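You operate a simulated robot arm through the tools that you are given. There is no shell and no other tool.

You are at the controls of a simulated two-armed robot. One attempt, no reset.

JOB
The green tie wire missed the mesh end: tie it again.
Fine: untwist it, shut the cradle clamp, twist it tight, then open the clamp; leave the other tie wire. Where these are worked on the way, their far stop is far enough and under half their travel is too little: cradle clamp.

Only the result counts: the job must be done as asked and must still hold three seconds after the hand-in. Knocking over, shifting, dropping, spilling or breaking anything else fails it.

ROBOT AND FRAMES
Two 7-joint arms with three-finger grippers on one trunk that stands fixed in place. Base frame: the origin is at the foot of the trunk, x ahead of it, y to its left, z up; the work surface is at about z = 0.82. Units: m, rad, N and s.
The left shoulder is at [0.03, 0.124, 1.233], the right one opposite. With the tool pointing down near the work surface each hand reaches from about 0.1 to 0.74 m from the base axis, measured 20 degrees to its own side. Payload 2.2 kg a hand.
Tool frame (each hand has its own): the origin (TCP) lies between the finger pads and is the grasp point; the fingertips stand 0.028 m ahead of it; z points along the fingers, y is the line along which they close. The gripper opens to 0.102 m; its body begins 0.071 m behind the TCP.
Orientation is that of the tool frame in the base frame, as a unit quaternion [x, y, z, w]. With the fingers straight down and closing along the base's y, the tool's x points along the base's -x, its y along +y and its z along -z.

CONTROLS
- The arms move only by the tool servo_tool. It takes "left_plan", "right_plan" or both (then of equal length, played together; a hand with none holds still); each is a list of rows, each a list of 3 entries, a list of its own where there are three numbers: the finger opening in m, from 0 to 0.102, then the shift along the tool's x, y, z in m, then the turn, a rotation vector about the tool's x, y, z in rad. In form: [[grip, [dx, dy, dz], [wx, wy, wz]], ...]. A call has 1 to 20 rows; each row is the pose to reach, as a shift and turn from the pose commanded when the call began, along the tool's axes at that moment. A row lasts 0.2 s, in which the tool goes at most 0.05 m and 0.15 rad; a call with a longer step from one row to the next is refused whole, and so is a gripper value outside its range. Where a pose cannot be reached the arm comes as near as it can. A force on the tool above 90 N (or 10 N above the force at the start of the call, whichever is more), or a blocked arm, ends the call early, and 0.2 s more pass. Each finger travels about 0.1436 m/s and halts on what it meets, pressing with about 39 N; the grip force reading is that of the motor and also rises with nothing between the fingers. The clock runs only during rows and for 0.2 s after the last one: add rows that repeat a pose to give the fingers time. The reply holds the time, the measured pose of the TCP, the force on the tool along the base axes, the opening and the grip force, in the units named above and with some noise, with the torque about the TCP (base axes, N m) and any sound that the robot's microphone picked up.
- Cameras (640 x 400 px; columns grow to the right, rows downward): "scene" is now at [0.0366, -0.0271, 1.9445]; the picture's right is [-0.33, -0.94, 0.00], its down [-0.76, 0.27, -0.59] and it looks along [0.55, -0.20, -0.81] (base axes); focal length 348 px, centre (320, 200). "left" rides on the left gripper at [0.072, 0.038, -0.086] in its tool frame; the picture's right is [-0.47, 0.89, 0.00], its down [-0.60, -0.32, -0.73] and it looks along [-0.65, -0.34, 0.68] (tool axes); focal length 256 px, centre (320, 200). "right" rides on the right gripper at [0.069, 0.044, -0.086] in its tool frame; the picture's right is [-0.53, 0.85, 0.00], its down [-0.58, -0.36, -0.73] and it looks along [-0.62, -0.39, 0.68] (tool axes); focal length 256 px, centre (320, 200). There is no depth. A picture from a camera that has moved, and an enlarged one, comes with that camera's place and axes in the base frame and with its lens.
- camera(camera): a new picture of that camera. No time passes.
- raise_lower(by): moves the trunk up (or, below 0, down) by that many m; the arms and the scene camera ride with it, the base frame stays. It gives what a move gives, with no picture.
- turn_head(pan, tilt): turns the head with the scene camera to pan (to the left, within 2.496 rad either way) and tilt (down, from -0.506 to 1.204), counted from straight ahead of the robot. It gives what a move gives.
- inspect(camera, box): a new picture of the part [left, top, right, bottom] of that camera's present view, enlarged. No time passes.
- job_done(): hands the job in; it is judged then, once.

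Nothing tells you positions but the pictures and the camera data. Unless the task says otherwise, let go and move clear before handing in.

The tools are called after "Request:" by a JSON object that holds its "op" and its "data". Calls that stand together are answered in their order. servo_tool: Moves the arms, as the interface text tells. Its arguments: {"type":"object","properties":{"left_plan":{"type":"array","items":{"type":"array"}},"right_plan":{"type":"array","items":{"type":"array"}}},"required":[]} The other tools are called the same way: raise_lower (by) moves the trunk up or down; turn_head (pan, tilt) turns the head that bears the scene camera; camera (camera) takes a picture; inspect (camera, box) takes an enlarged picture of a part of a camera's view; job_done () hands the job in.

At the start:

```text
time_s: 0.0
left_tool_pos: [0.5646, -0.0824, 1.349]
left_tcp_rot: [0.0, 1.0, 0.0, 0.0]
left_force: [-0.5, 0.6, 0.3]
left_moment: [-0.04, 0.0, 0.01]
left_opening: 0.1019
left_finger_force: 0.1
right_tool_pos: [0.3773, -0.4224, 1.3349]
right_tcp_rot: [0.0, 1.0, 0.0, 0.0]
right_force: [0.7, 0.3, 0.5]
right_moment: [-0.04, -0.03, -0.02]
right_opening: 0.1018
right_finger_force: 0.0
trunk travel left (down, up): [-0.475, 0.065]
head pan, tilt (commanded): [-0.34, 0.946]
```

scene: 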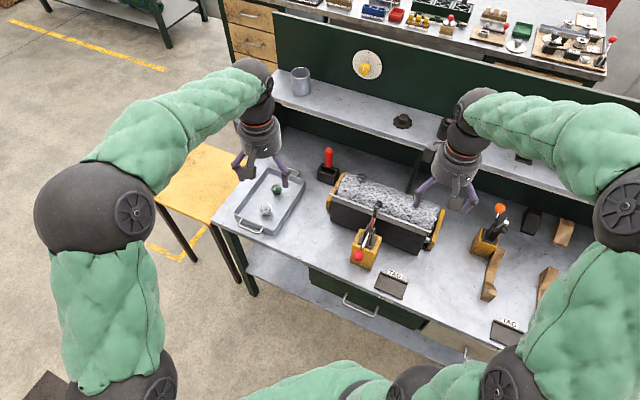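
right: 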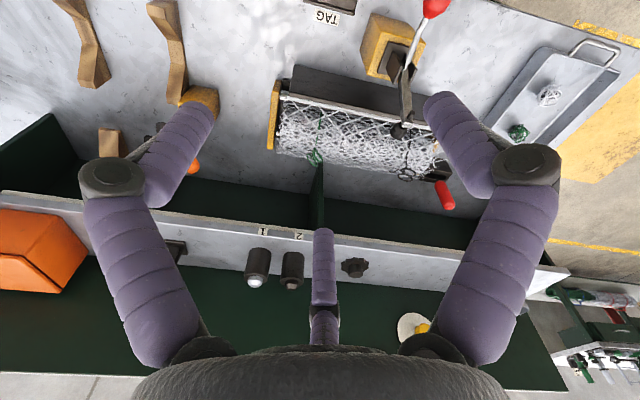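
left: 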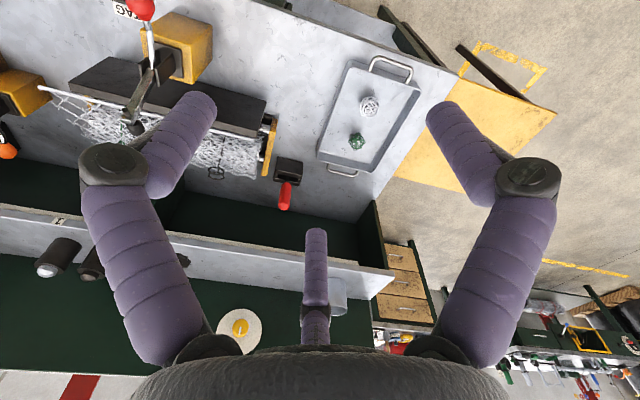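

I see a workbench with a cradle holding a mesh roll, toggle clamps with red and orange knobs, a tray with wire balls, and tags. I'll look more closely before moving anything.

Request:
{"op": "inspect", "data": {"camera": "scene", "box": [300, 140, 460, 280]}}

Request:
{"op": "inspect", "data": {"camera": "right", "box": [240, 40, 500, 220]}}

Request:
{"op": "inspect", "data": {"camera": "left", "box": [0, 0, 320, 220]}}

Request:
{"op": "inspect", "data": {"camera": "scene", "box": [440, 180, 600, 350]}}

```text
2.86 times, centred on (380, 210) of scene
camera zoom: at [0.0366, -0.0271, 1.9445], right [-0.33, -0.94, 0.0], down [-0.76, 0.27, -0.59], along [0.55, -0.2, -0.81], focal length 994 px, centre (149, 171)
```

zoom: 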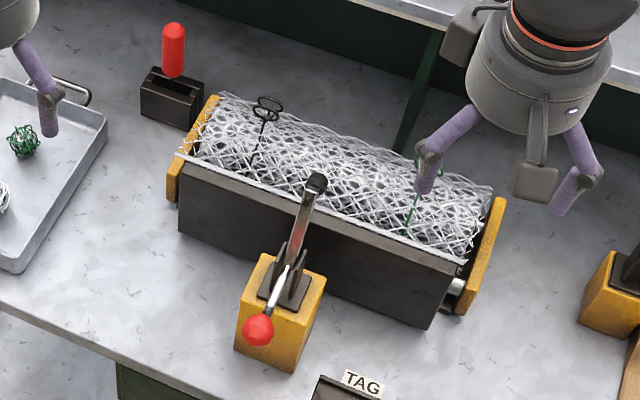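

```text
2.22 times, centred on (370, 130) of right
camera zoom: at [0.3085, -0.3795, 1.4217], right [0.53, 0.85, 0.0], down [0.58, -0.36, 0.73], along [0.62, -0.39, -0.68], focal length 569 px, centre (209, 356)
```

zoom: 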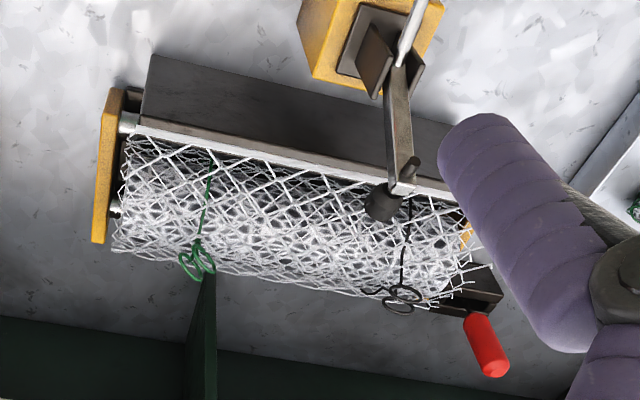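

```text
1.82 times, centred on (160, 110) of left
camera zoom: at [0.4909, -0.0439, 1.4344], right [0.47, 0.89, 0.0], down [0.6, -0.32, 0.73], along [0.65, -0.34, -0.68], focal length 465 px, centre (611, 364)
```

zoom: 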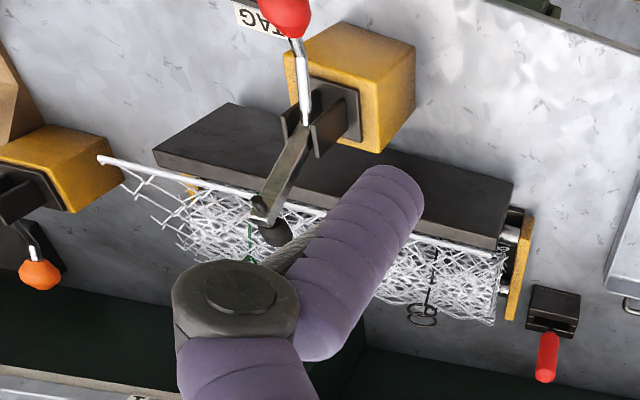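

```text
2.35 times, centred on (520, 265) of scene
camera zoom: at [0.0366, -0.0271, 1.9445], right [-0.33, -0.94, 0.0], down [-0.76, 0.27, -0.59], along [0.55, -0.2, -0.81], focal length 818 px, centre (-151, 47)
```

zoom: 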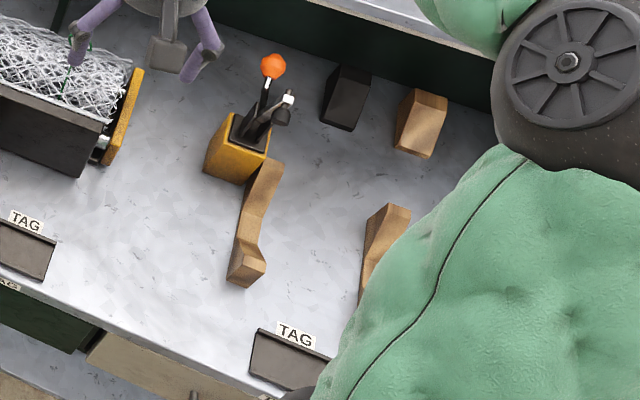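

The green tie is on the right-hand end of the roll and the dark one on the left. The red-knob toggle clamp stands in front of the cradle, and I'll zoom in on these parts for detail.

Request:
{"op": "inspect", "data": {"camera": "right", "box": [300, 100, 350, 180]}}

Request:
{"op": "inspect", "data": {"camera": "scene", "box": [340, 190, 410, 275]}}

Request:
{"op": "inspect", "data": {"camera": "scene", "box": [400, 170, 460, 250]}}

Request:
{"op": "inspect", "data": {"camera": "right", "box": [380, 60, 460, 210]}}

Request:
{"op": "inspect", "data": {"camera": "scene", "box": [470, 195, 530, 255]}}

```text
5.00 times, centred on (325, 140) of right
camera zoom: at [0.3085, -0.3795, 1.4217], right [0.53, 0.85, 0.0], down [0.58, -0.36, 0.73], along [0.62, -0.39, -0.68], focal length 1280 px, centre (295, 500)
```

zoom: 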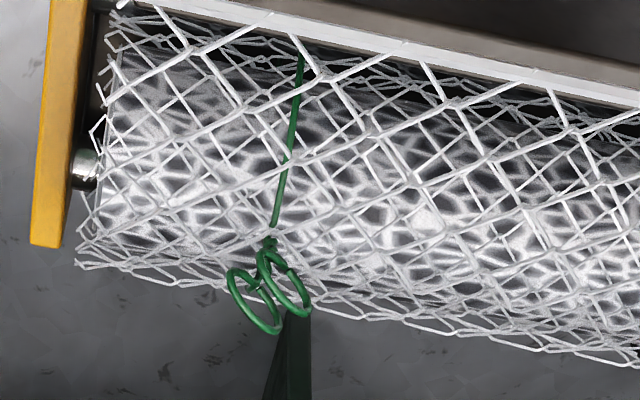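

```text
4.71 times, centred on (375, 232) of scene
camera zoom: at [0.0366, -0.0271, 1.9445], right [-0.33, -0.94, 0.0], down [-0.76, 0.27, -0.59], along [0.55, -0.2, -0.81], focal length 1637 px, centre (61, 47)
```

zoom: 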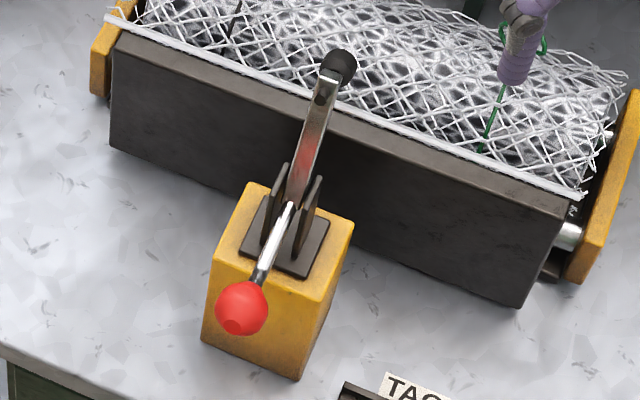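

```text
5.00 times, centred on (430, 210) of scene
camera zoom: at [0.0366, -0.0271, 1.9445], right [-0.33, -0.94, 0.0], down [-0.76, 0.27, -0.59], along [0.55, -0.2, -0.81], focal length 1739 px, centre (-230, 150)
```

zoom: 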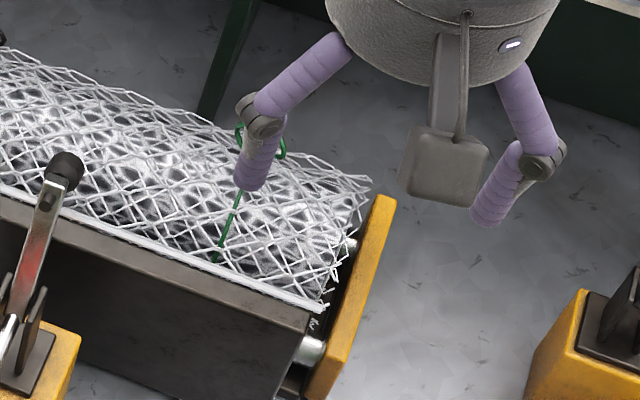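

```text
2.67 times, centred on (420, 135) of right
camera zoom: at [0.3085, -0.3795, 1.4217], right [0.53, 0.85, 0.0], down [0.58, -0.36, 0.73], along [0.62, -0.39, -0.68], focal length 683 px, centre (53, 373)
```

zoom: 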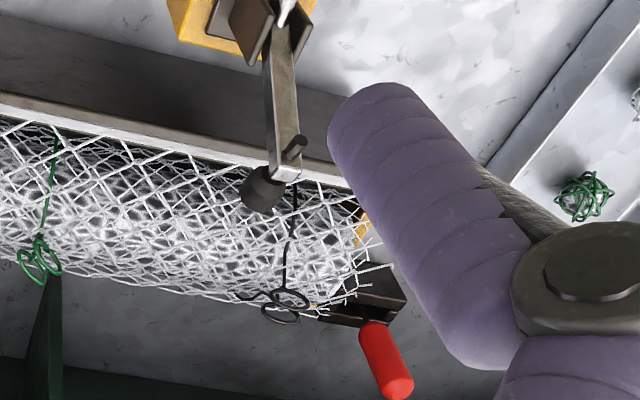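

```text
6.67 times, centred on (500, 225) of scene
camera zoom: at [0.0366, -0.0271, 1.9445], right [-0.33, -0.94, 0.0], down [-0.76, 0.27, -0.59], along [0.55, -0.2, -0.81], focal length 2319 px, centre (-880, 33)
```

zoom: 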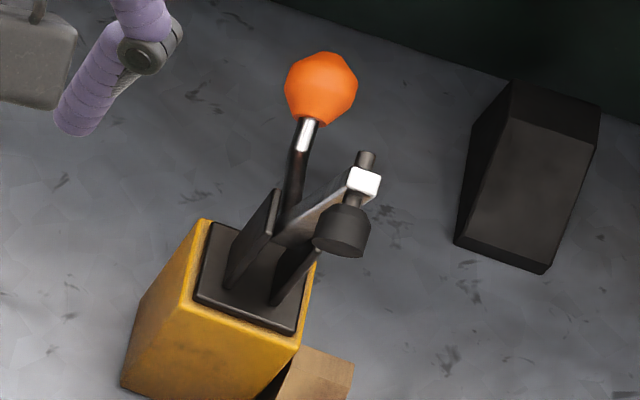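

The clamp pad is lifted to about z=1.10, with the knob near (0.45,-0.29,1.0), so the clamp is open. The green twist is near (0.57,-0.56,1.02), and I'll bring the right wrist camera closer to it.

Request:
{"op": "servo_tool", "data": {"right_plan": [[0.102, [-0.013, -0.01, 0.033], [0, 0, 0]], [0.102, [-0.026, -0.02, 0.066], [0, 0, 0]], [0.102, [-0.038, -0.03, 0.1], [0, 0, 0]], [0.102, [-0.05, -0.04, 0.13], [0, 0, 0]], [0.102, [-0.063, -0.05, 0.16], [0, 0, 0]], [0.102, [-0.076, -0.062, 0.18], [0, 0, 0]], [0.102, [-0.076, -0.062, 0.18], [0, 0, 0]]]}}

Request:
{"op": "camera", "data": {"camera": "right"}}

Request:
{"op": "camera", "data": {"camera": "scene"}}

```text
time_s: 1.6
left_tool_pos: [0.565, -0.0819, 1.3486]
left_tcp_rot: [0.001, 1.0, 0.0, 0.0]
left_force: [-1.1, -0.5, 0.0]
left_moment: [0.0, -0.02, 0.03]
left_opening: 0.1021
left_finger_force: 0.0
right_tool_pos: [0.4534, -0.484, 1.1579]
right_tcp_rot: [0.0, 1.0, 0.0, 0.0]
right_force: [-0.2, 0.6, -0.2]
right_moment: [0.0, -0.02, 0.02]
right_opening: 0.1021
right_finger_force: 0.1
trunk travel left (down, up): [-0.475, 0.065]
head pan, tilt (commanded): [-0.34, 0.946]
```

```text
taken
camera right: at [0.3854, -0.4409, 1.2442], right [0.53, 0.84, 0.0], down [0.58, -0.36, 0.73], along [0.62, -0.39, -0.68], focal length 256 px, centre (320, 200)
```

right: 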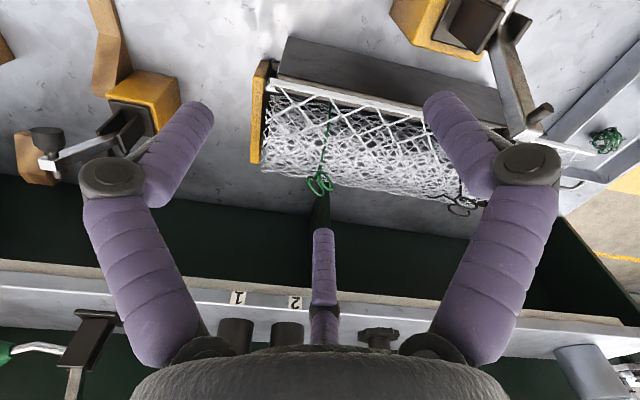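

```text
taken
camera scene: at [0.0357, -0.0264, 1.9445], right [-0.33, -0.94, 0.0], down [-0.76, 0.27, -0.59], along [0.55, -0.2, -0.81], focal length 348 px, centre (320, 200)
```

scene: 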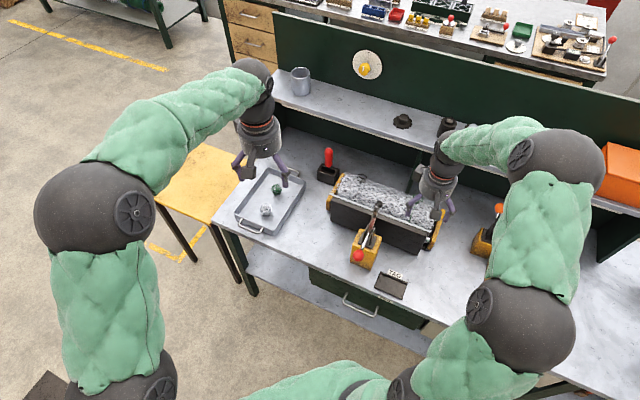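

The right camera now has the tie in clear view, so I'll enlarge that area.

Request:
{"op": "inspect", "data": {"camera": "right", "box": [290, 150, 350, 205]}}

Request:
{"op": "inspect", "data": {"camera": "right", "box": [240, 50, 500, 210]}}

Request:
{"op": "inspect", "data": {"camera": "scene", "box": [340, 170, 460, 280]}}

Request:
{"op": "inspect", "data": {"camera": "right", "box": [20, 60, 210, 200]}}

```text
7.27 times, centred on (320, 178) of right
camera zoom: at [0.3854, -0.4409, 1.2442], right [0.53, 0.84, 0.0], down [0.58, -0.36, 0.73], along [0.62, -0.39, -0.68], focal length 1862 px, centre (320, 364)
```

zoom: 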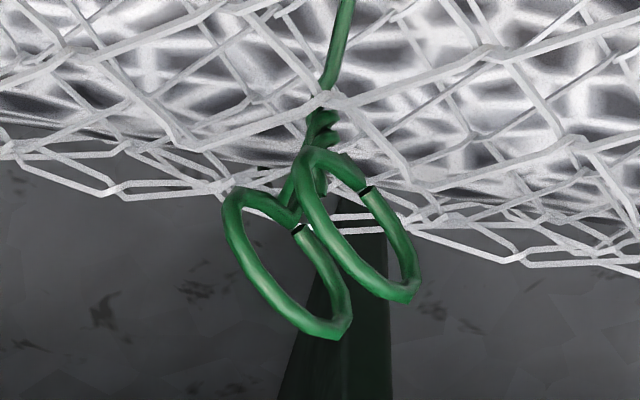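

```text
2.46 times, centred on (370, 130) of right
camera zoom: at [0.3854, -0.4409, 1.2442], right [0.53, 0.84, 0.0], down [0.58, -0.36, 0.73], along [0.62, -0.39, -0.68], focal length 630 px, centre (197, 372)
```

zoom: 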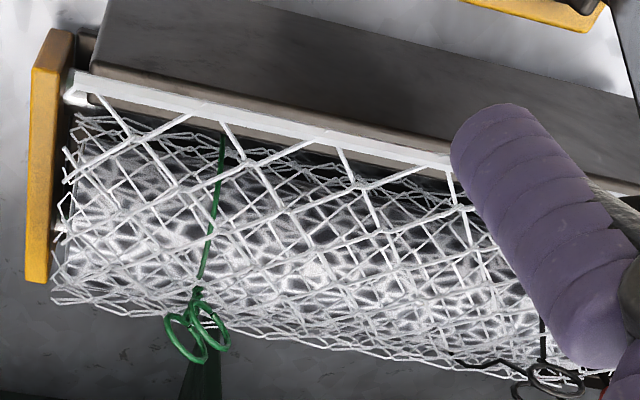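

```text
3.64 times, centred on (400, 225) of scene
camera zoom: at [0.0357, -0.0264, 1.9445], right [-0.33, -0.94, 0.0], down [-0.76, 0.27, -0.59], along [0.55, -0.2, -0.81], focal length 1265 px, centre (29, 109)
```

zoom: 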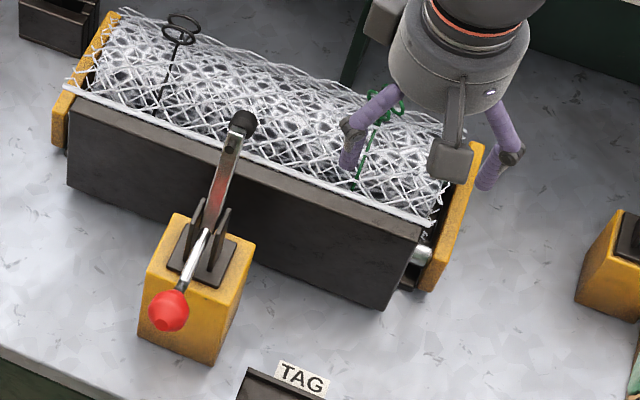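

```text
2.86 times, centred on (115, 130) of right
camera zoom: at [0.3854, -0.4409, 1.2442], right [0.53, 0.84, 0.0], down [0.58, -0.36, 0.73], along [0.62, -0.39, -0.68], focal length 731 px, centre (906, 400)
```

zoom: 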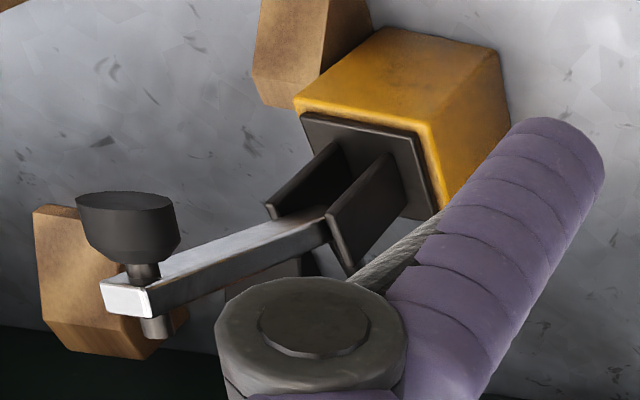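

The green twist rises near the top of the roll, with two ring ends standing above it. I'll swing the right hand for a second view with a wider baseline, and close the left fingers to learn how they move.

Request:
{"op": "servo_tool", "data": {"right_plan": [[0.102, [0.0, -0.02, 0.0], [0, 0, -0.13]], [0.102, [0.0, -0.04, 0.0], [0, 0, -0.26]], [0.102, [0.005, -0.06, 0.0], [0, 0, -0.39]], [0.102, [0.01, -0.08, 0.01], [0, 0, -0.52]], [0.102, [0.015, -0.1, 0.02], [0, 0, -0.65]], [0.102, [0.023, -0.125, 0.03], [0, 0, -0.785]], [0.102, [0.023, -0.125, 0.03], [0, 0, -0.785]]], "left_plan": [[0.03, [0, 0, 0], [0, 0, 0]], [0.03, [0, 0, 0], [0, 0, 0]], [0.03, [0, 0, 0], [0, 0, 0]], [0.03, [0, 0, 0], [0, 0, 0]], [0.03, [0, 0, 0], [0, 0, 0]], [0.03, [0, 0, 0], [0, 0, 0]], [0.03, [0, 0, 0], [0, 0, 0]]]}}

Request:
{"op": "camera", "data": {"camera": "right"}}

Request:
{"op": "camera", "data": {"camera": "left"}}

Request:
{"op": "inspect", "data": {"camera": "scene", "box": [340, 170, 460, 280]}}

```text
time_s: 3.2
left_tool_pos: [0.5644, -0.082, 1.3483]
left_tcp_rot: [0.0, 1.0, 0.001, 0.0]
left_force: [-0.7, 0.8, -1.2]
left_moment: [-0.01, -0.02, 0.01]
left_opening: 0.0299
left_finger_force: 0.1
right_tool_pos: [0.4304, -0.6091, 1.1262]
right_tcp_rot: [-0.382, 0.924, 0.0, 0.0]
right_force: [0.5, 0.1, 0.3]
right_moment: [-0.01, 0.04, 0.01]
right_opening: 0.1021
right_finger_force: 0.1
trunk travel left (down, up): [-0.475, 0.065]
head pan, tilt (commanded): [-0.34, 0.946]
```

```text
taken
camera right: at [0.3511, -0.6282, 1.2135], right [-0.22, 0.98, 0.0], down [0.67, 0.15, 0.73], along [0.71, 0.16, -0.68], focal length 256 px, centre (320, 200)
```

right: 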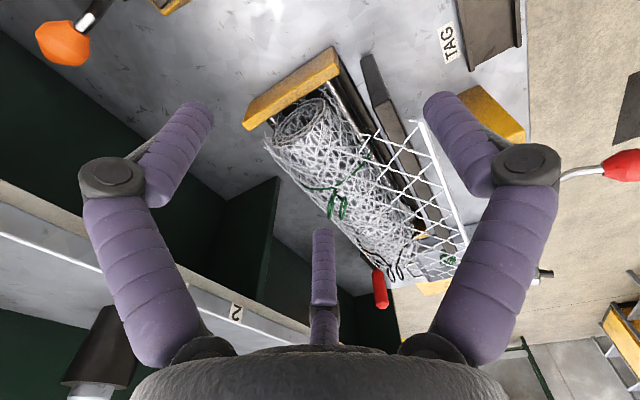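

```text
taken
camera left: at [0.491, -0.0432, 1.4344], right [0.47, 0.89, 0.0], down [0.6, -0.32, 0.73], along [0.65, -0.34, -0.68], focal length 256 px, centre (320, 200)
```

left: 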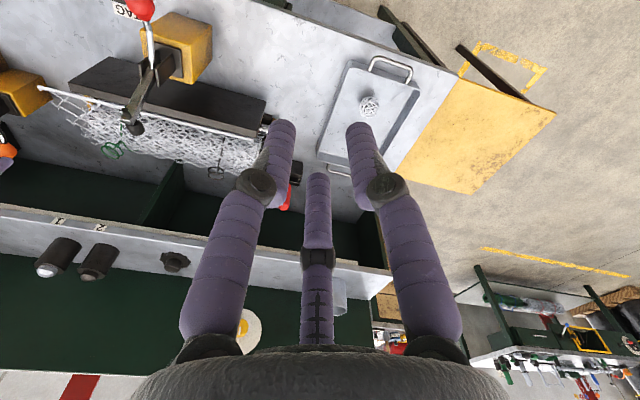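

```text
3.64 times, centred on (400, 225) of scene
camera zoom: at [0.0368, -0.0262, 1.9445], right [-0.33, -0.94, 0.0], down [-0.76, 0.27, -0.59], along [0.55, -0.2, -0.81], focal length 1265 px, centre (29, 109)
```

zoom: 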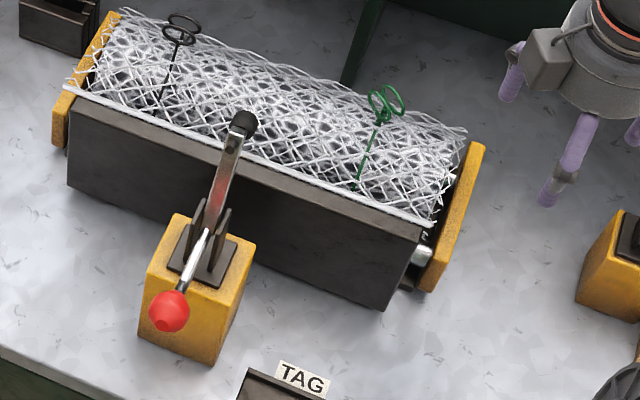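

Now I'm looking nearly along the roll and can see the loose mesh end flaring up and the green tie wrapped around the roll beneath it. I'll enlarge this view.

Request:
{"op": "inspect", "data": {"camera": "right", "box": [240, 60, 480, 300]}}

Request:
{"op": "inspect", "data": {"camera": "right", "box": [310, 165, 370, 225]}}

Request:
{"op": "inspect", "data": {"camera": "scene", "box": [413, 190, 437, 212]}}

Request:
{"op": "inspect", "data": {"camera": "left", "box": [60, 100, 260, 200]}}

```text
1.67 times, centred on (360, 180) of right
camera zoom: at [0.3511, -0.6282, 1.2135], right [-0.22, 0.98, 0.0], down [0.67, 0.15, 0.73], along [0.71, 0.16, -0.68], focal length 427 px, centre (253, 233)
```

zoom: 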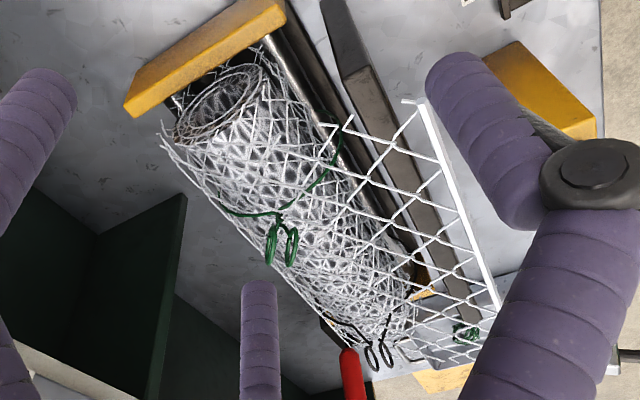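

```text
6.67 times, centred on (340, 195) of right
camera zoom: at [0.3511, -0.6282, 1.2135], right [-0.22, 0.98, 0.0], down [0.67, 0.15, 0.73], along [0.71, 0.16, -0.68], focal length 1707 px, centre (187, 233)
```

zoom: 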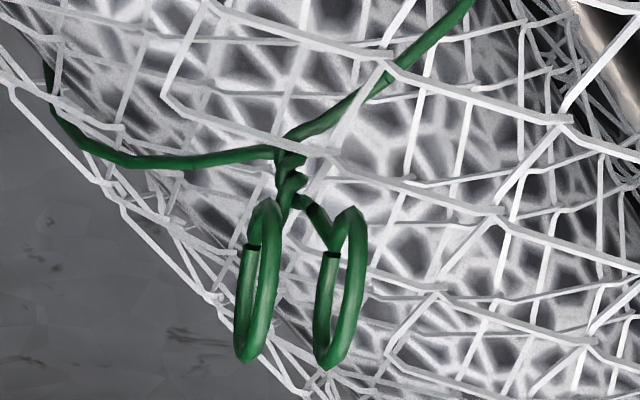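

```text
16.00 times, centred on (425, 201) of scene
camera zoom: at [0.0368, -0.0262, 1.9445], right [-0.33, -0.94, 0.0], down [-0.76, 0.27, -0.59], along [0.55, -0.2, -0.81], focal length 5564 px, centre (-1360, 184)
```

zoom: 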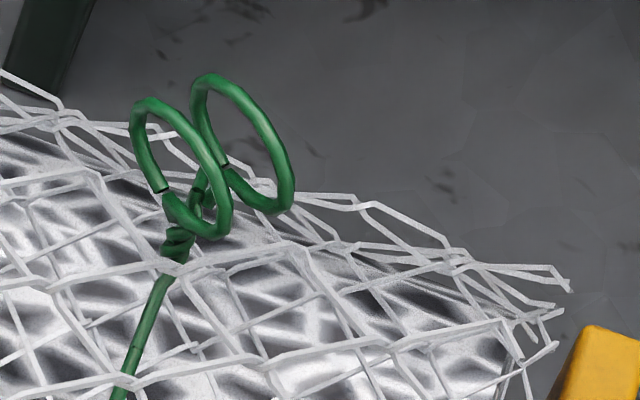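

```text
3.20 times, centred on (160, 150) of left
camera zoom: at [0.491, -0.0432, 1.4344], right [0.47, 0.89, 0.0], down [0.6, -0.32, 0.73], along [0.65, -0.34, -0.68], focal length 819 px, centre (832, 360)
```

zoom: 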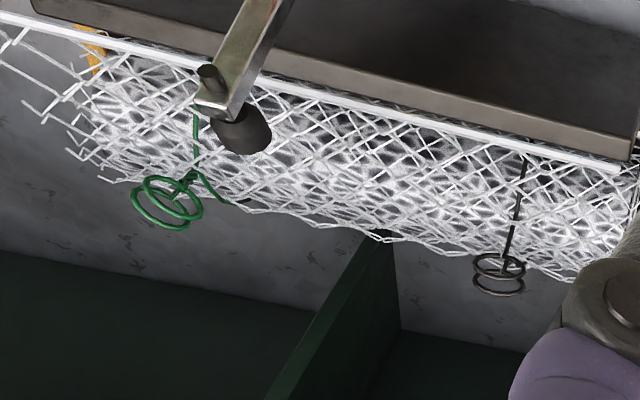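

The twist base sits at about (0.572,-0.557,0.973), with two vertical rings centred near z=1.012 and about 0.016 m apart in y. I'll zoom in on the strands to see which way they are twisted, and look at the clamp geometry.

Request:
{"op": "inspect", "data": {"camera": "right", "box": [348, 182, 364, 194]}}

Request:
{"op": "inspect", "data": {"camera": "scene", "box": [415, 196, 425, 206]}}

Request:
{"op": "inspect", "data": {"camera": "scene", "box": [340, 190, 400, 270]}}

Request:
{"op": "inspect", "data": {"camera": "left", "box": [100, 0, 220, 140]}}

```text
16.00 times, centred on (356, 188) of right
camera zoom: at [0.3511, -0.6282, 1.2135], right [-0.22, 0.98, 0.0], down [0.67, 0.15, 0.73], along [0.71, 0.16, -0.68], focal length 4096 px, centre (-256, 392)
```

zoom: 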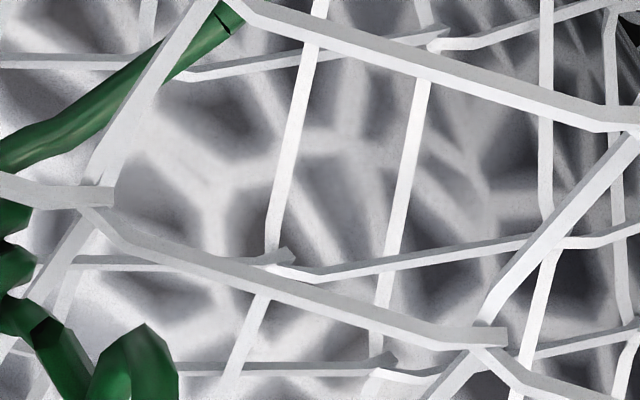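

```text
16.00 times, centred on (420, 201) of scene
camera zoom: at [0.0368, -0.0262, 1.9445], right [-0.33, -0.94, 0.0], down [-0.76, 0.27, -0.59], along [0.55, -0.2, -0.81], focal length 5564 px, centre (-1280, 184)
```

zoom: 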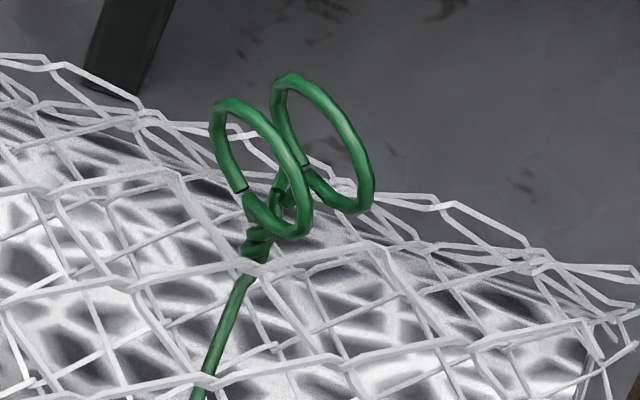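

```text
5.00 times, centred on (370, 230) of scene
camera zoom: at [0.0368, -0.0262, 1.9445], right [-0.33, -0.94, 0.0], down [-0.76, 0.27, -0.59], along [0.55, -0.2, -0.81], focal length 1739 px, centre (70, 50)
```

zoom: 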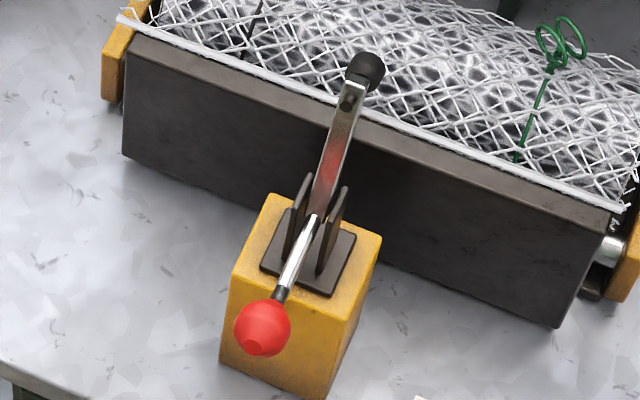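

```text
2.86 times, centred on (160, 70) of left
camera zoom: at [0.491, -0.0432, 1.4344], right [0.47, 0.89, 0.0], down [0.6, -0.32, 0.73], along [0.65, -0.34, -0.68], focal length 731 px, centre (777, 571)
```

zoom: 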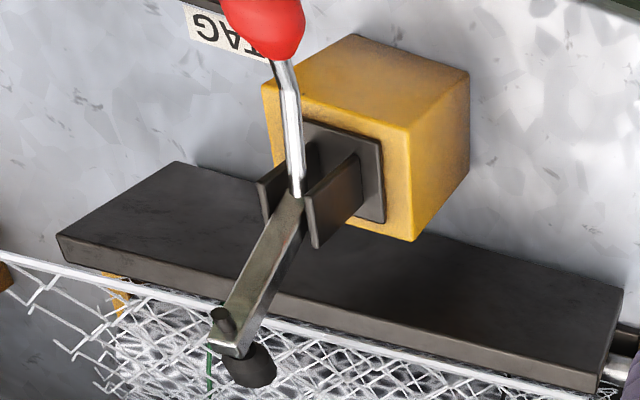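

I missed the twist in that frame, so I'll aim the zoom directly at it.

Request:
{"op": "inspect", "data": {"camera": "right", "box": [318, 180, 352, 202]}}

Request:
{"op": "inspect", "data": {"camera": "left", "box": [104, 140, 124, 154]}}

```text
16.00 times, centred on (335, 191) of right
camera zoom: at [0.3511, -0.6282, 1.2135], right [-0.22, 0.98, 0.0], down [0.67, 0.15, 0.73], along [0.71, 0.16, -0.68], focal length 4096 px, centre (80, 344)
```

zoom: 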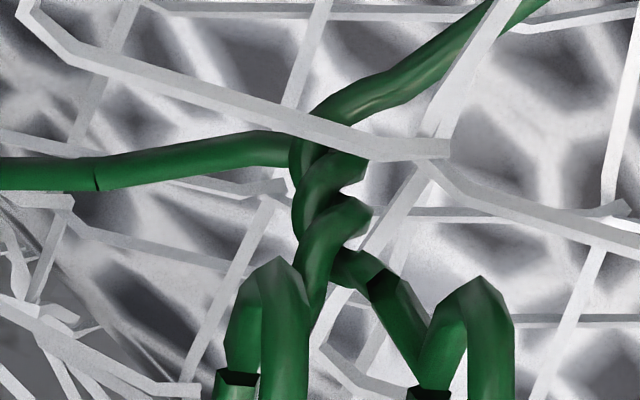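

```text
16.00 times, centred on (114, 147) of left
camera zoom: at [0.491, -0.0432, 1.4344], right [0.47, 0.89, 0.0], down [0.6, -0.32, 0.73], along [0.65, -0.34, -0.68], focal length 4096 px, centre (3616, 1048)
```

zoom: 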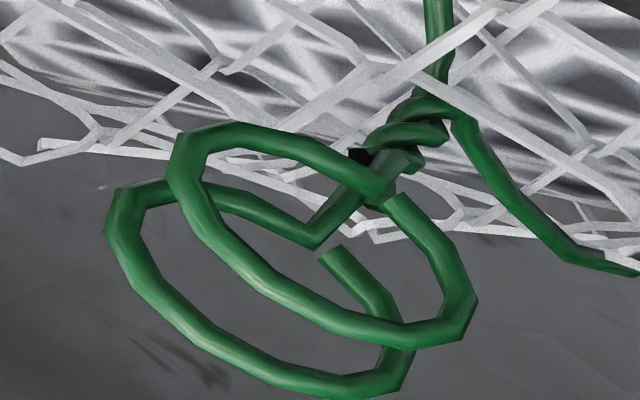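

The twist strands form a right-handed helix, so it untwists clockwise seen from above (+wz in the tool) and tightens the other way. I'll move the right hand above the tie at z≈1.11 with a half-open grip.

Request:
{"op": "servo_tool", "data": {"right_plan": [[0.09, [-0.02, -0.009, 0.003], [0, 0, 0.11]], [0.08, [-0.04, -0.018, 0.006], [0, 0, 0.22]], [0.07, [-0.06, -0.028, 0.009], [0, 0, 0.34]], [0.06, [-0.08, -0.037, 0.012], [0, 0, 0.45]], [0.06, [-0.1, -0.046, 0.015], [0, 0, 0.56]], [0.06, [-0.12, -0.055, 0.018], [0, 0, 0.67]], [0.06, [-0.137, -0.0633, 0.02], [0, 0, 0.785]], [0.06, [-0.137, -0.0633, 0.02], [0, 0, 0.785]]]}}

Request:
{"op": "camera", "data": {"camera": "right"}}

Request:
{"op": "camera", "data": {"camera": "scene"}}

Request:
{"op": "camera", "data": {"camera": "left"}}

```text
time_s: 5.0
left_tool_pos: [0.5641, -0.082, 1.3489]
left_tcp_rot: [0.0, 1.0, 0.0, 0.001]
left_force: [0.1, 0.6, 0.1]
left_moment: [0.03, -0.02, 0.01]
left_opening: 0.0301
left_finger_force: 0.0
right_tool_pos: [0.5716, -0.5595, 1.1045]
right_tcp_rot: [0.001, 1.0, 0.0, 0.0]
right_force: [-0.1, -0.5, 0.4]
right_moment: [0.0, 0.0, 0.01]
right_opening: 0.0602
right_finger_force: 0.0
trunk travel left (down, up): [-0.475, 0.065]
head pan, tilt (commanded): [-0.34, 0.946]
```

```text
taken
camera right: at [0.5025, -0.5158, 1.192], right [0.54, 0.84, 0.0], down [0.58, -0.37, 0.73], along [0.62, -0.39, -0.68], focal length 256 px, centre (320, 200)
```

right: 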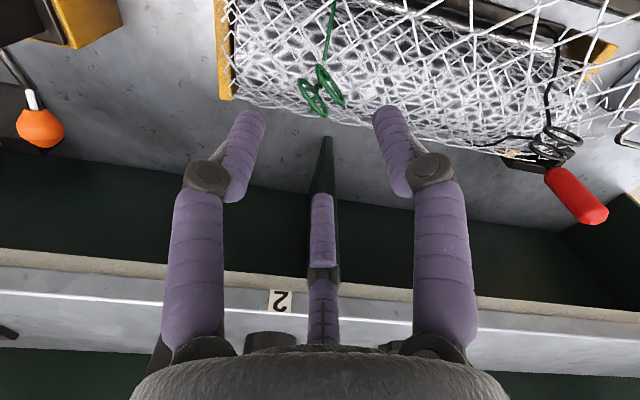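

```text
taken
camera scene: at [0.036, -0.0274, 1.9445], right [-0.33, -0.94, 0.0], down [-0.76, 0.27, -0.59], along [0.55, -0.19, -0.81], focal length 348 px, centre (320, 200)
```

scene: 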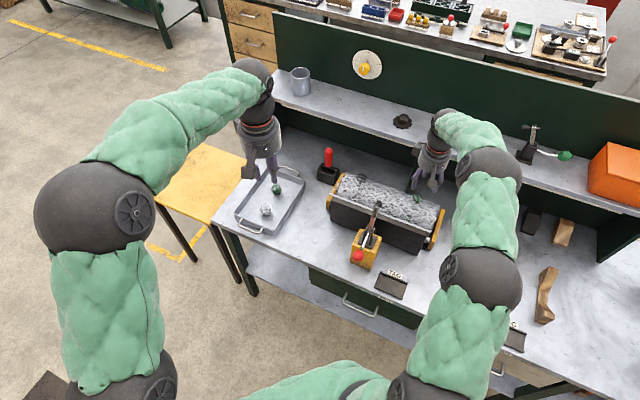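

```text
taken
camera left: at [0.4904, -0.0441, 1.4346], right [0.47, 0.89, 0.0], down [0.6, -0.32, 0.73], along [0.65, -0.34, -0.68], focal length 256 px, centre (320, 200)
```

left: 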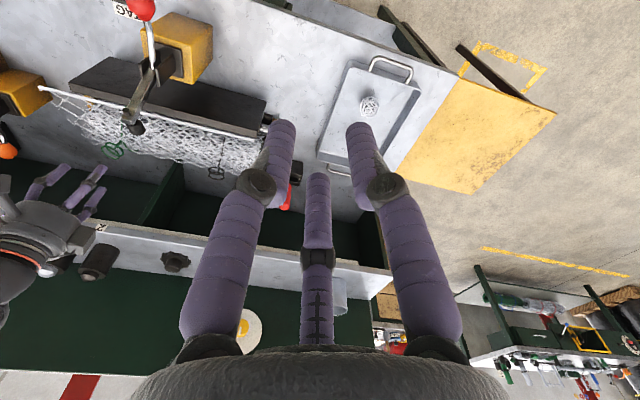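

The right hand reached the pose above the tie, and the rings appear where I estimated them. I'll refine the view for a precise alignment.

Request:
{"op": "inspect", "data": {"camera": "right", "box": [285, 50, 365, 125]}}

Request:
{"op": "inspect", "data": {"camera": "left", "box": [0, 100, 200, 260]}}

Request:
{"op": "inspect", "data": {"camera": "scene", "box": [380, 130, 480, 250]}}

```text
5.33 times, centred on (325, 88) of right
camera zoom: at [0.5025, -0.5158, 1.192], right [0.54, 0.84, 0.0], down [0.58, -0.37, 0.73], along [0.62, -0.39, -0.68], focal length 1365 px, centre (293, 800)
```

zoom: 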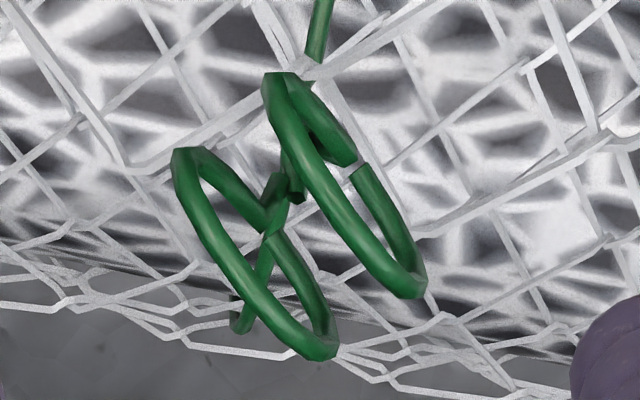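

```text
2.50 times, centred on (100, 180) of left
camera zoom: at [0.4904, -0.0441, 1.4346], right [0.47, 0.89, 0.0], down [0.6, -0.32, 0.73], along [0.65, -0.34, -0.68], focal length 640 px, centre (870, 250)
```

zoom: 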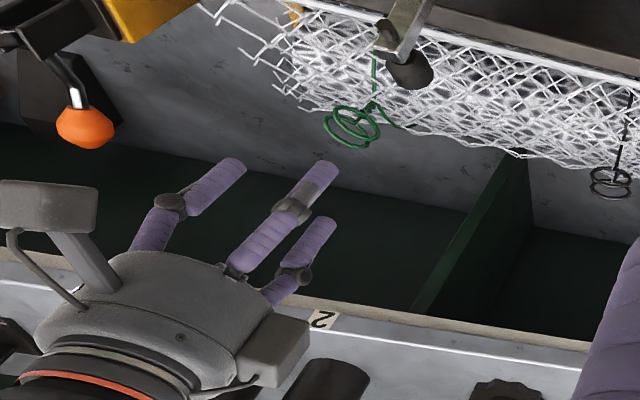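

```text
3.33 times, centred on (430, 190) of scene
camera zoom: at [0.036, -0.0274, 1.9445], right [-0.33, -0.94, 0.0], down [-0.76, 0.27, -0.59], along [0.55, -0.19, -0.81], focal length 1159 px, centre (-47, 233)
```

zoom: 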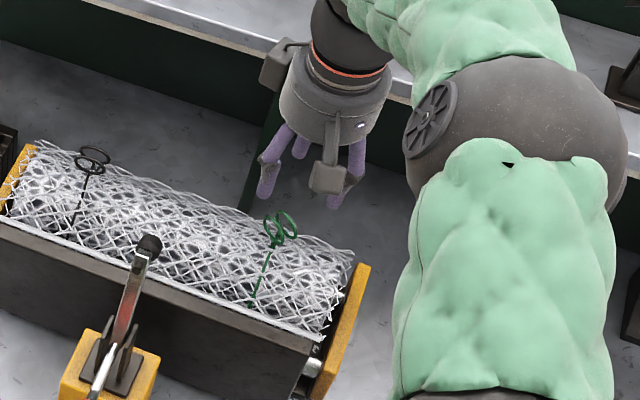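

The ring centre is confirmed near (0.571,-0.557,1.012). Before gripping, I'll test in the air how far the wrist can yaw, so I can plan the longest untwisting sweep.

Request:
{"op": "servo_tool", "data": {"right_plan": [[0.06, [0, 0, 0], [0, 0, -0.14]], [0.06, [0, 0, 0], [0, 0, -0.28]], [0.06, [0, 0, 0], [0, 0, -0.42]], [0.06, [0, 0, 0], [0, 0, -0.56]], [0.06, [0, 0, 0], [0, 0, -0.7]], [0.06, [0, 0, 0], [0, 0, -0.84]], [0.06, [0, 0, 0], [0, 0, -0.98]], [0.06, [0, 0, 0], [0, 0, -1.12]], [0.06, [0, 0, 0], [0, 0, -1.26]], [0.06, [0, 0, 0], [0, 0, -1.4]], [0.06, [0, 0, 0], [0, 0, -1.54]], [0.06, [0, 0, 0], [0, 0, -1.68]], [0.06, [0, 0, 0], [0, 0, -1.82]], [0.06, [0, 0, 0], [0, 0, -1.96]], [0.06, [0, 0, 0], [0, 0, -2.09]], [0.06, [0, 0, 0], [0, 0, -2.09]]]}}

```text
time_s: 8.4
left_tool_pos: [0.5639, -0.0818, 1.3479]
left_tcp_rot: [0.0, 1.0, 0.0, 0.0]
left_force: [-0.4, 0.4, -0.7]
left_moment: [0.0, 0.01, 0.04]
left_opening: 0.0301
left_finger_force: 0.1
right_tool_pos: [0.5713, -0.5573, 1.104]
right_tcp_rot: [0.865, -0.501, 0.001, 0.0]
right_force: [-0.3, -0.3, 0.0]
right_moment: [0.0, 0.01, 0.01]
right_opening: 0.06
right_finger_force: 0.0
trunk travel left (down, up): [-0.475, 0.065]
head pan, tilt (commanded): [-0.34, 0.946]
```

Yaw of +120° was reached cleanly, so I'll keep testing further in the same direction.

Request:
{"op": "servo_tool", "data": {"right_plan": [[0.06, [0, 0, 0], [0, 0, -0.14]], [0.06, [0, 0, 0], [0, 0, -0.28]], [0.06, [0, 0, 0], [0, 0, -0.42]], [0.06, [0, 0, 0], [0, 0, -0.56]], [0.06, [0, 0, 0], [0, 0, -0.7]], [0.06, [0, 0, 0], [0, 0, -0.84]], [0.06, [0, 0, 0], [0, 0, -0.98]], [0.06, [0, 0, 0], [0, 0, -1.05]], [0.06, [0, 0, 0], [0, 0, -1.05]]]}}

Request:
{"op": "camera", "data": {"camera": "scene"}}

```text
time_s: 10.4
left_tool_pos: [0.5635, -0.083, 1.348]
left_tcp_rot: [0.0, 1.0, 0.0, 0.0]
left_force: [-0.7, -0.1, 0.4]
left_moment: [-0.01, -0.05, -0.03]
left_opening: 0.0301
left_finger_force: 0.0
right_tool_pos: [0.5371, -0.4782, 1.0878]
right_tcp_rot: [0.992, -0.126, 0.005, 0.028]
right_force: [-0.4, -0.4, 0.1]
right_moment: [0.02, 0.02, -0.02]
right_opening: 0.0601
right_finger_force: 0.0
right hand out of reach, approached as far as the arm can: row 4, 5, 6, 7, 8, 9
trunk travel left (down, up): [-0.475, 0.065]
head pan, tilt (commanded): [-0.34, 0.946]
```

```text
taken
camera scene: at [0.0361, -0.0277, 1.9445], right [-0.33, -0.94, 0.0], down [-0.76, 0.27, -0.59], along [0.55, -0.19, -0.81], focal length 348 px, centre (320, 200)
```

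scene: 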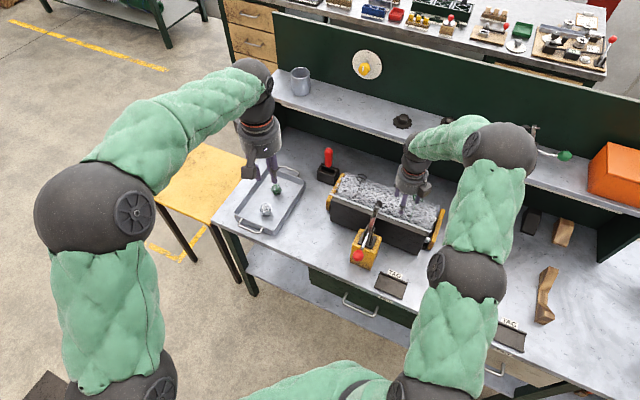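

The limit is about +145° at this position, and pushing past it moved the hand off target. I'll rotate back to +120° and check the pose.

Request:
{"op": "servo_tool", "data": {"right_plan": [[0.06, [0, 0, 0], [0, 0, 0.14]], [0.06, [0, 0, 0], [0, 0, 0.28]], [0.06, [0, 0, 0], [0, 0, 0.42]], [0.06, [0, 0, 0], [0, 0, 0.56]], [0.06, [0, 0, 0], [0, 0, 0.7]], [0.06, [0, 0, 0], [0, 0, 0.84]], [0.06, [0, 0, 0], [0, 0, 0.98]], [0.06, [0, 0, 0], [0, 0, 1.05]], [0.06, [0, 0, 0], [0, 0, 1.05]]]}}

```text
time_s: 12.4
left_tool_pos: [0.5638, -0.0825, 1.3484]
left_tcp_rot: [0.0, 1.0, 0.0, -0.001]
left_force: [0.0, 0.0, -0.8]
left_moment: [-0.01, -0.01, 0.01]
left_opening: 0.0301
left_finger_force: 0.0
right_tool_pos: [0.5403, -0.4803, 1.089]
right_tcp_rot: [0.794, -0.607, 0.018, 0.022]
right_force: [0.4, -0.2, 0.5]
right_moment: [0.0, 0.0, -0.02]
right_opening: 0.06
right_finger_force: 0.1
trunk travel left (down, up): [-0.475, 0.065]
head pan, tilt (commanded): [-0.34, 0.946]
```

The hand came back with a slight tilt and offset, so I'll correct its orientation and return it above the tie.

Request:
{"op": "servo_tool", "data": {"right_plan": [[0.06, [0.02, -0.002, -0.003], [0.003, -0.014, 0]], [0.06, [0.042, -0.0046, -0.006], [0.0065, -0.028, 0]], [0.06, [0.062, -0.007, -0.008], [0.01, -0.041, 0]], [0.06, [0.0833, -0.0092, -0.0105], [0.013, -0.055, 0]], [0.06, [0.0833, -0.0092, -0.0105], [0.013, -0.055, 0]]]}}

```text
time_s: 13.6
left_tool_pos: [0.5637, -0.0811, 1.3489]
left_tcp_rot: [0.0, 1.0, 0.0, 0.0]
left_force: [-0.2, 0.3, 0.1]
left_moment: [-0.02, -0.02, 0.0]
left_opening: 0.0302
left_finger_force: 0.1
right_tool_pos: [0.5705, -0.5556, 1.1058]
right_tcp_rot: [0.795, -0.607, 0.0, 0.001]
right_force: [0.2, -0.3, -0.1]
right_moment: [-0.02, -0.02, -0.03]
right_opening: 0.06
right_finger_force: 0.0
trunk travel left (down, up): [-0.475, 0.065]
head pan, tilt (commanded): [-0.34, 0.946]
```

Position and tilt are restored at yaw about +105°. Now I'll test the opposite direction in the air.

Request:
{"op": "servo_tool", "data": {"right_plan": [[0.06, [0, 0, 0], [0, 0, 0.148]], [0.06, [0, 0, 0], [0, 0, 0.296]], [0.06, [0, 0, 0], [0, 0, 0.444]], [0.06, [0, 0, 0], [0, 0, 0.592]], [0.06, [0, 0, 0], [0, 0, 0.74]], [0.06, [0, 0, 0], [0, 0, 0.888]], [0.06, [0, 0, 0], [0, 0, 1.036]], [0.06, [0, 0, 0], [0, 0, 1.184]], [0.06, [0, 0, 0], [0, 0, 1.332]], [0.06, [0, 0, 0], [0, 0, 1.48]], [0.06, [0, 0, 0], [0, 0, 1.628]], [0.06, [0, 0, 0], [0, 0, 1.776]], [0.06, [0, 0, 0], [0, 0, 1.924]], [0.06, [0, 0, 0], [0, 0, 2.072]], [0.06, [0, 0, 0], [0, 0, 2.22]], [0.06, [0, 0, 0], [0, 0, 2.368]], [0.06, [0, 0, 0], [0, 0, 2.516]], [0.06, [0, 0, 0], [0, 0, 2.664]], [0.06, [0, 0, 0], [0, 0, 2.81]], [0.06, [0, 0, 0], [0, 0, 2.81]]]}}

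```text
time_s: 17.8
left_tool_pos: [0.5633, -0.0822, 1.3487]
left_tcp_rot: [0.001, 1.0, -0.001, 0.0]
left_force: [0.0, 0.7, 0.4]
left_moment: [-0.02, 0.01, -0.02]
left_opening: 0.0299
left_finger_force: 0.1
right_tool_pos: [0.5725, -0.557, 1.1047]
right_tcp_rot: [0.467, 0.884, 0.0, 0.001]
right_force: [0.9, 0.1, -2.0]
right_moment: [0.01, 0.01, 0.0]
right_opening: 0.0597
right_finger_force: 0.1
trunk travel left (down, up): [-0.475, 0.065]
head pan, tilt (commanded): [-0.34, 0.946]
```

Yaw of −56° is fine, so I'll continue the test.

Request:
{"op": "servo_tool", "data": {"right_plan": [[0.06, [0, 0, 0], [0, 0, 0.14]], [0.06, [0, 0, 0], [0, 0, 0.28]], [0.06, [0, 0, 0], [0, 0, 0.42]], [0.06, [0, 0, 0], [0, 0, 0.56]], [0.06, [0, 0, 0], [0, 0, 0.7]], [0.06, [0, 0, 0], [0, 0, 0.84]], [0.06, [0, 0, 0], [0, 0, 0.98]], [0.06, [0, 0, 0], [0, 0, 1.12]], [0.06, [0, 0, 0], [0, 0, 1.12]]]}}

```text
time_s: 19.8
left_tool_pos: [0.5639, -0.0817, 1.3483]
left_tcp_rot: [0.0, 1.0, 0.0, 0.0]
left_force: [0.6, 0.3, -0.3]
left_moment: [0.03, 0.01, 0.01]
left_opening: 0.0297
left_finger_force: 0.0
right_tool_pos: [0.5711, -0.5575, 1.1031]
right_tcp_rot: [0.865, 0.501, 0.0, 0.001]
right_force: [0.5, 0.0, -0.5]
right_moment: [-0.01, -0.01, -0.01]
right_opening: 0.0598
right_finger_force: 0.1
trunk travel left (down, up): [-0.475, 0.065]
head pan, tilt (commanded): [-0.34, 0.946]
```

Yaw of −120° is also fine, so I'll go a bit further.

Request:
{"op": "servo_tool", "data": {"right_plan": [[0.06, [0, 0, 0], [0, 0, 0.14]], [0.06, [0, 0, 0], [0, 0, 0.28]], [0.06, [0, 0, 0], [0, 0, 0.42]], [0.06, [0, 0, 0], [0, 0, 0.56]], [0.06, [0, 0, 0], [0, 0, 0.56]]]}}

```text
time_s: 21.0
left_tool_pos: [0.5648, -0.0818, 1.3481]
left_tcp_rot: [0.0, 1.0, 0.0, -0.001]
left_force: [0.7, 0.0, -0.5]
left_moment: [-0.03, 0.03, -0.03]
left_opening: 0.0298
left_finger_force: 0.1
right_tool_pos: [0.5709, -0.557, 1.1032]
right_tcp_rot: [0.97, 0.242, -0.001, 0.0]
right_force: [0.4, 0.1, 0.1]
right_moment: [-0.04, -0.01, 0.0]
right_opening: 0.0597
right_finger_force: 0.1
trunk travel left (down, up): [-0.475, 0.065]
head pan, tilt (commanded): [-0.34, 0.946]
```

Yaw of −152° works too; one more small extension to find the limit.

Request:
{"op": "servo_tool", "data": {"right_plan": [[0.06, [0, 0, 0], [0, 0, 0.14]], [0.06, [0, 0, 0], [0, 0, 0.28]], [0.06, [0, 0, 0], [0, 0, 0.42]], [0.06, [0, 0, 0], [0, 0, 0.42]]]}}

Request:
{"op": "camera", "data": {"camera": "right"}}

Request:
{"op": "camera", "data": {"camera": "scene"}}

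```text
time_s: 22.0
left_tool_pos: [0.5643, -0.0825, 1.3484]
left_tcp_rot: [0.0, 1.0, 0.0, 0.0]
left_force: [-0.4, -0.6, -0.9]
left_moment: [0.03, -0.02, 0.02]
left_opening: 0.0301
left_finger_force: 0.0
right_tool_pos: [0.5705, -0.5565, 1.1041]
right_tcp_rot: [0.999, 0.035, 0.0, 0.001]
right_force: [0.4, 0.1, 0.2]
right_moment: [-0.03, -0.01, 0.02]
right_opening: 0.0601
right_finger_force: 0.1
trunk travel left (down, up): [-0.475, 0.065]
head pan, tilt (commanded): [-0.34, 0.946]
```

```text
taken
camera right: at [0.6429, -0.5959, 1.1902], right [-0.47, -0.88, 0.0], down [-0.6, 0.32, 0.73], along [-0.64, 0.35, -0.68], focal length 256 px, centre (320, 200)
```

right: 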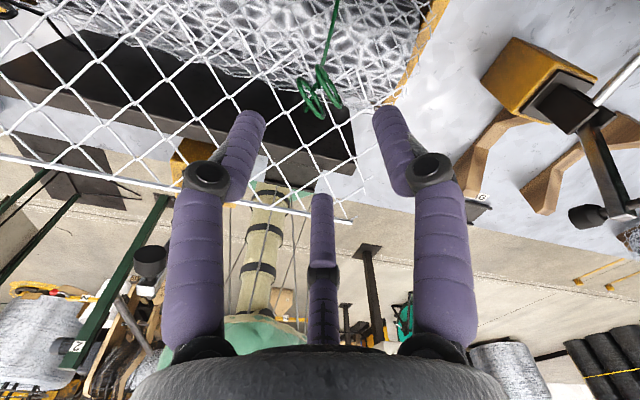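

```text
taken
camera scene: at [0.0367, -0.0272, 1.9445], right [-0.33, -0.94, 0.0], down [-0.76, 0.27, -0.59], along [0.55, -0.2, -0.81], focal length 348 px, centre (320, 200)
```

scene: 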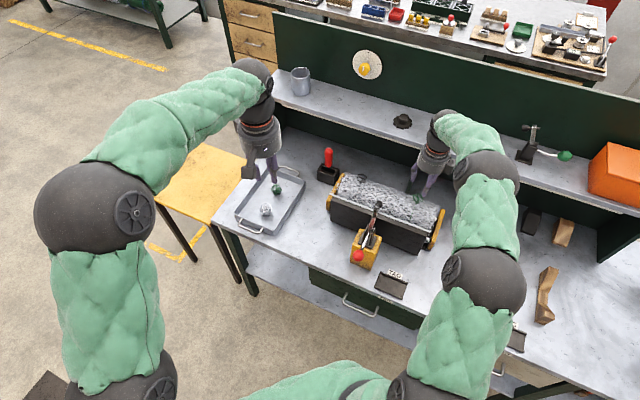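

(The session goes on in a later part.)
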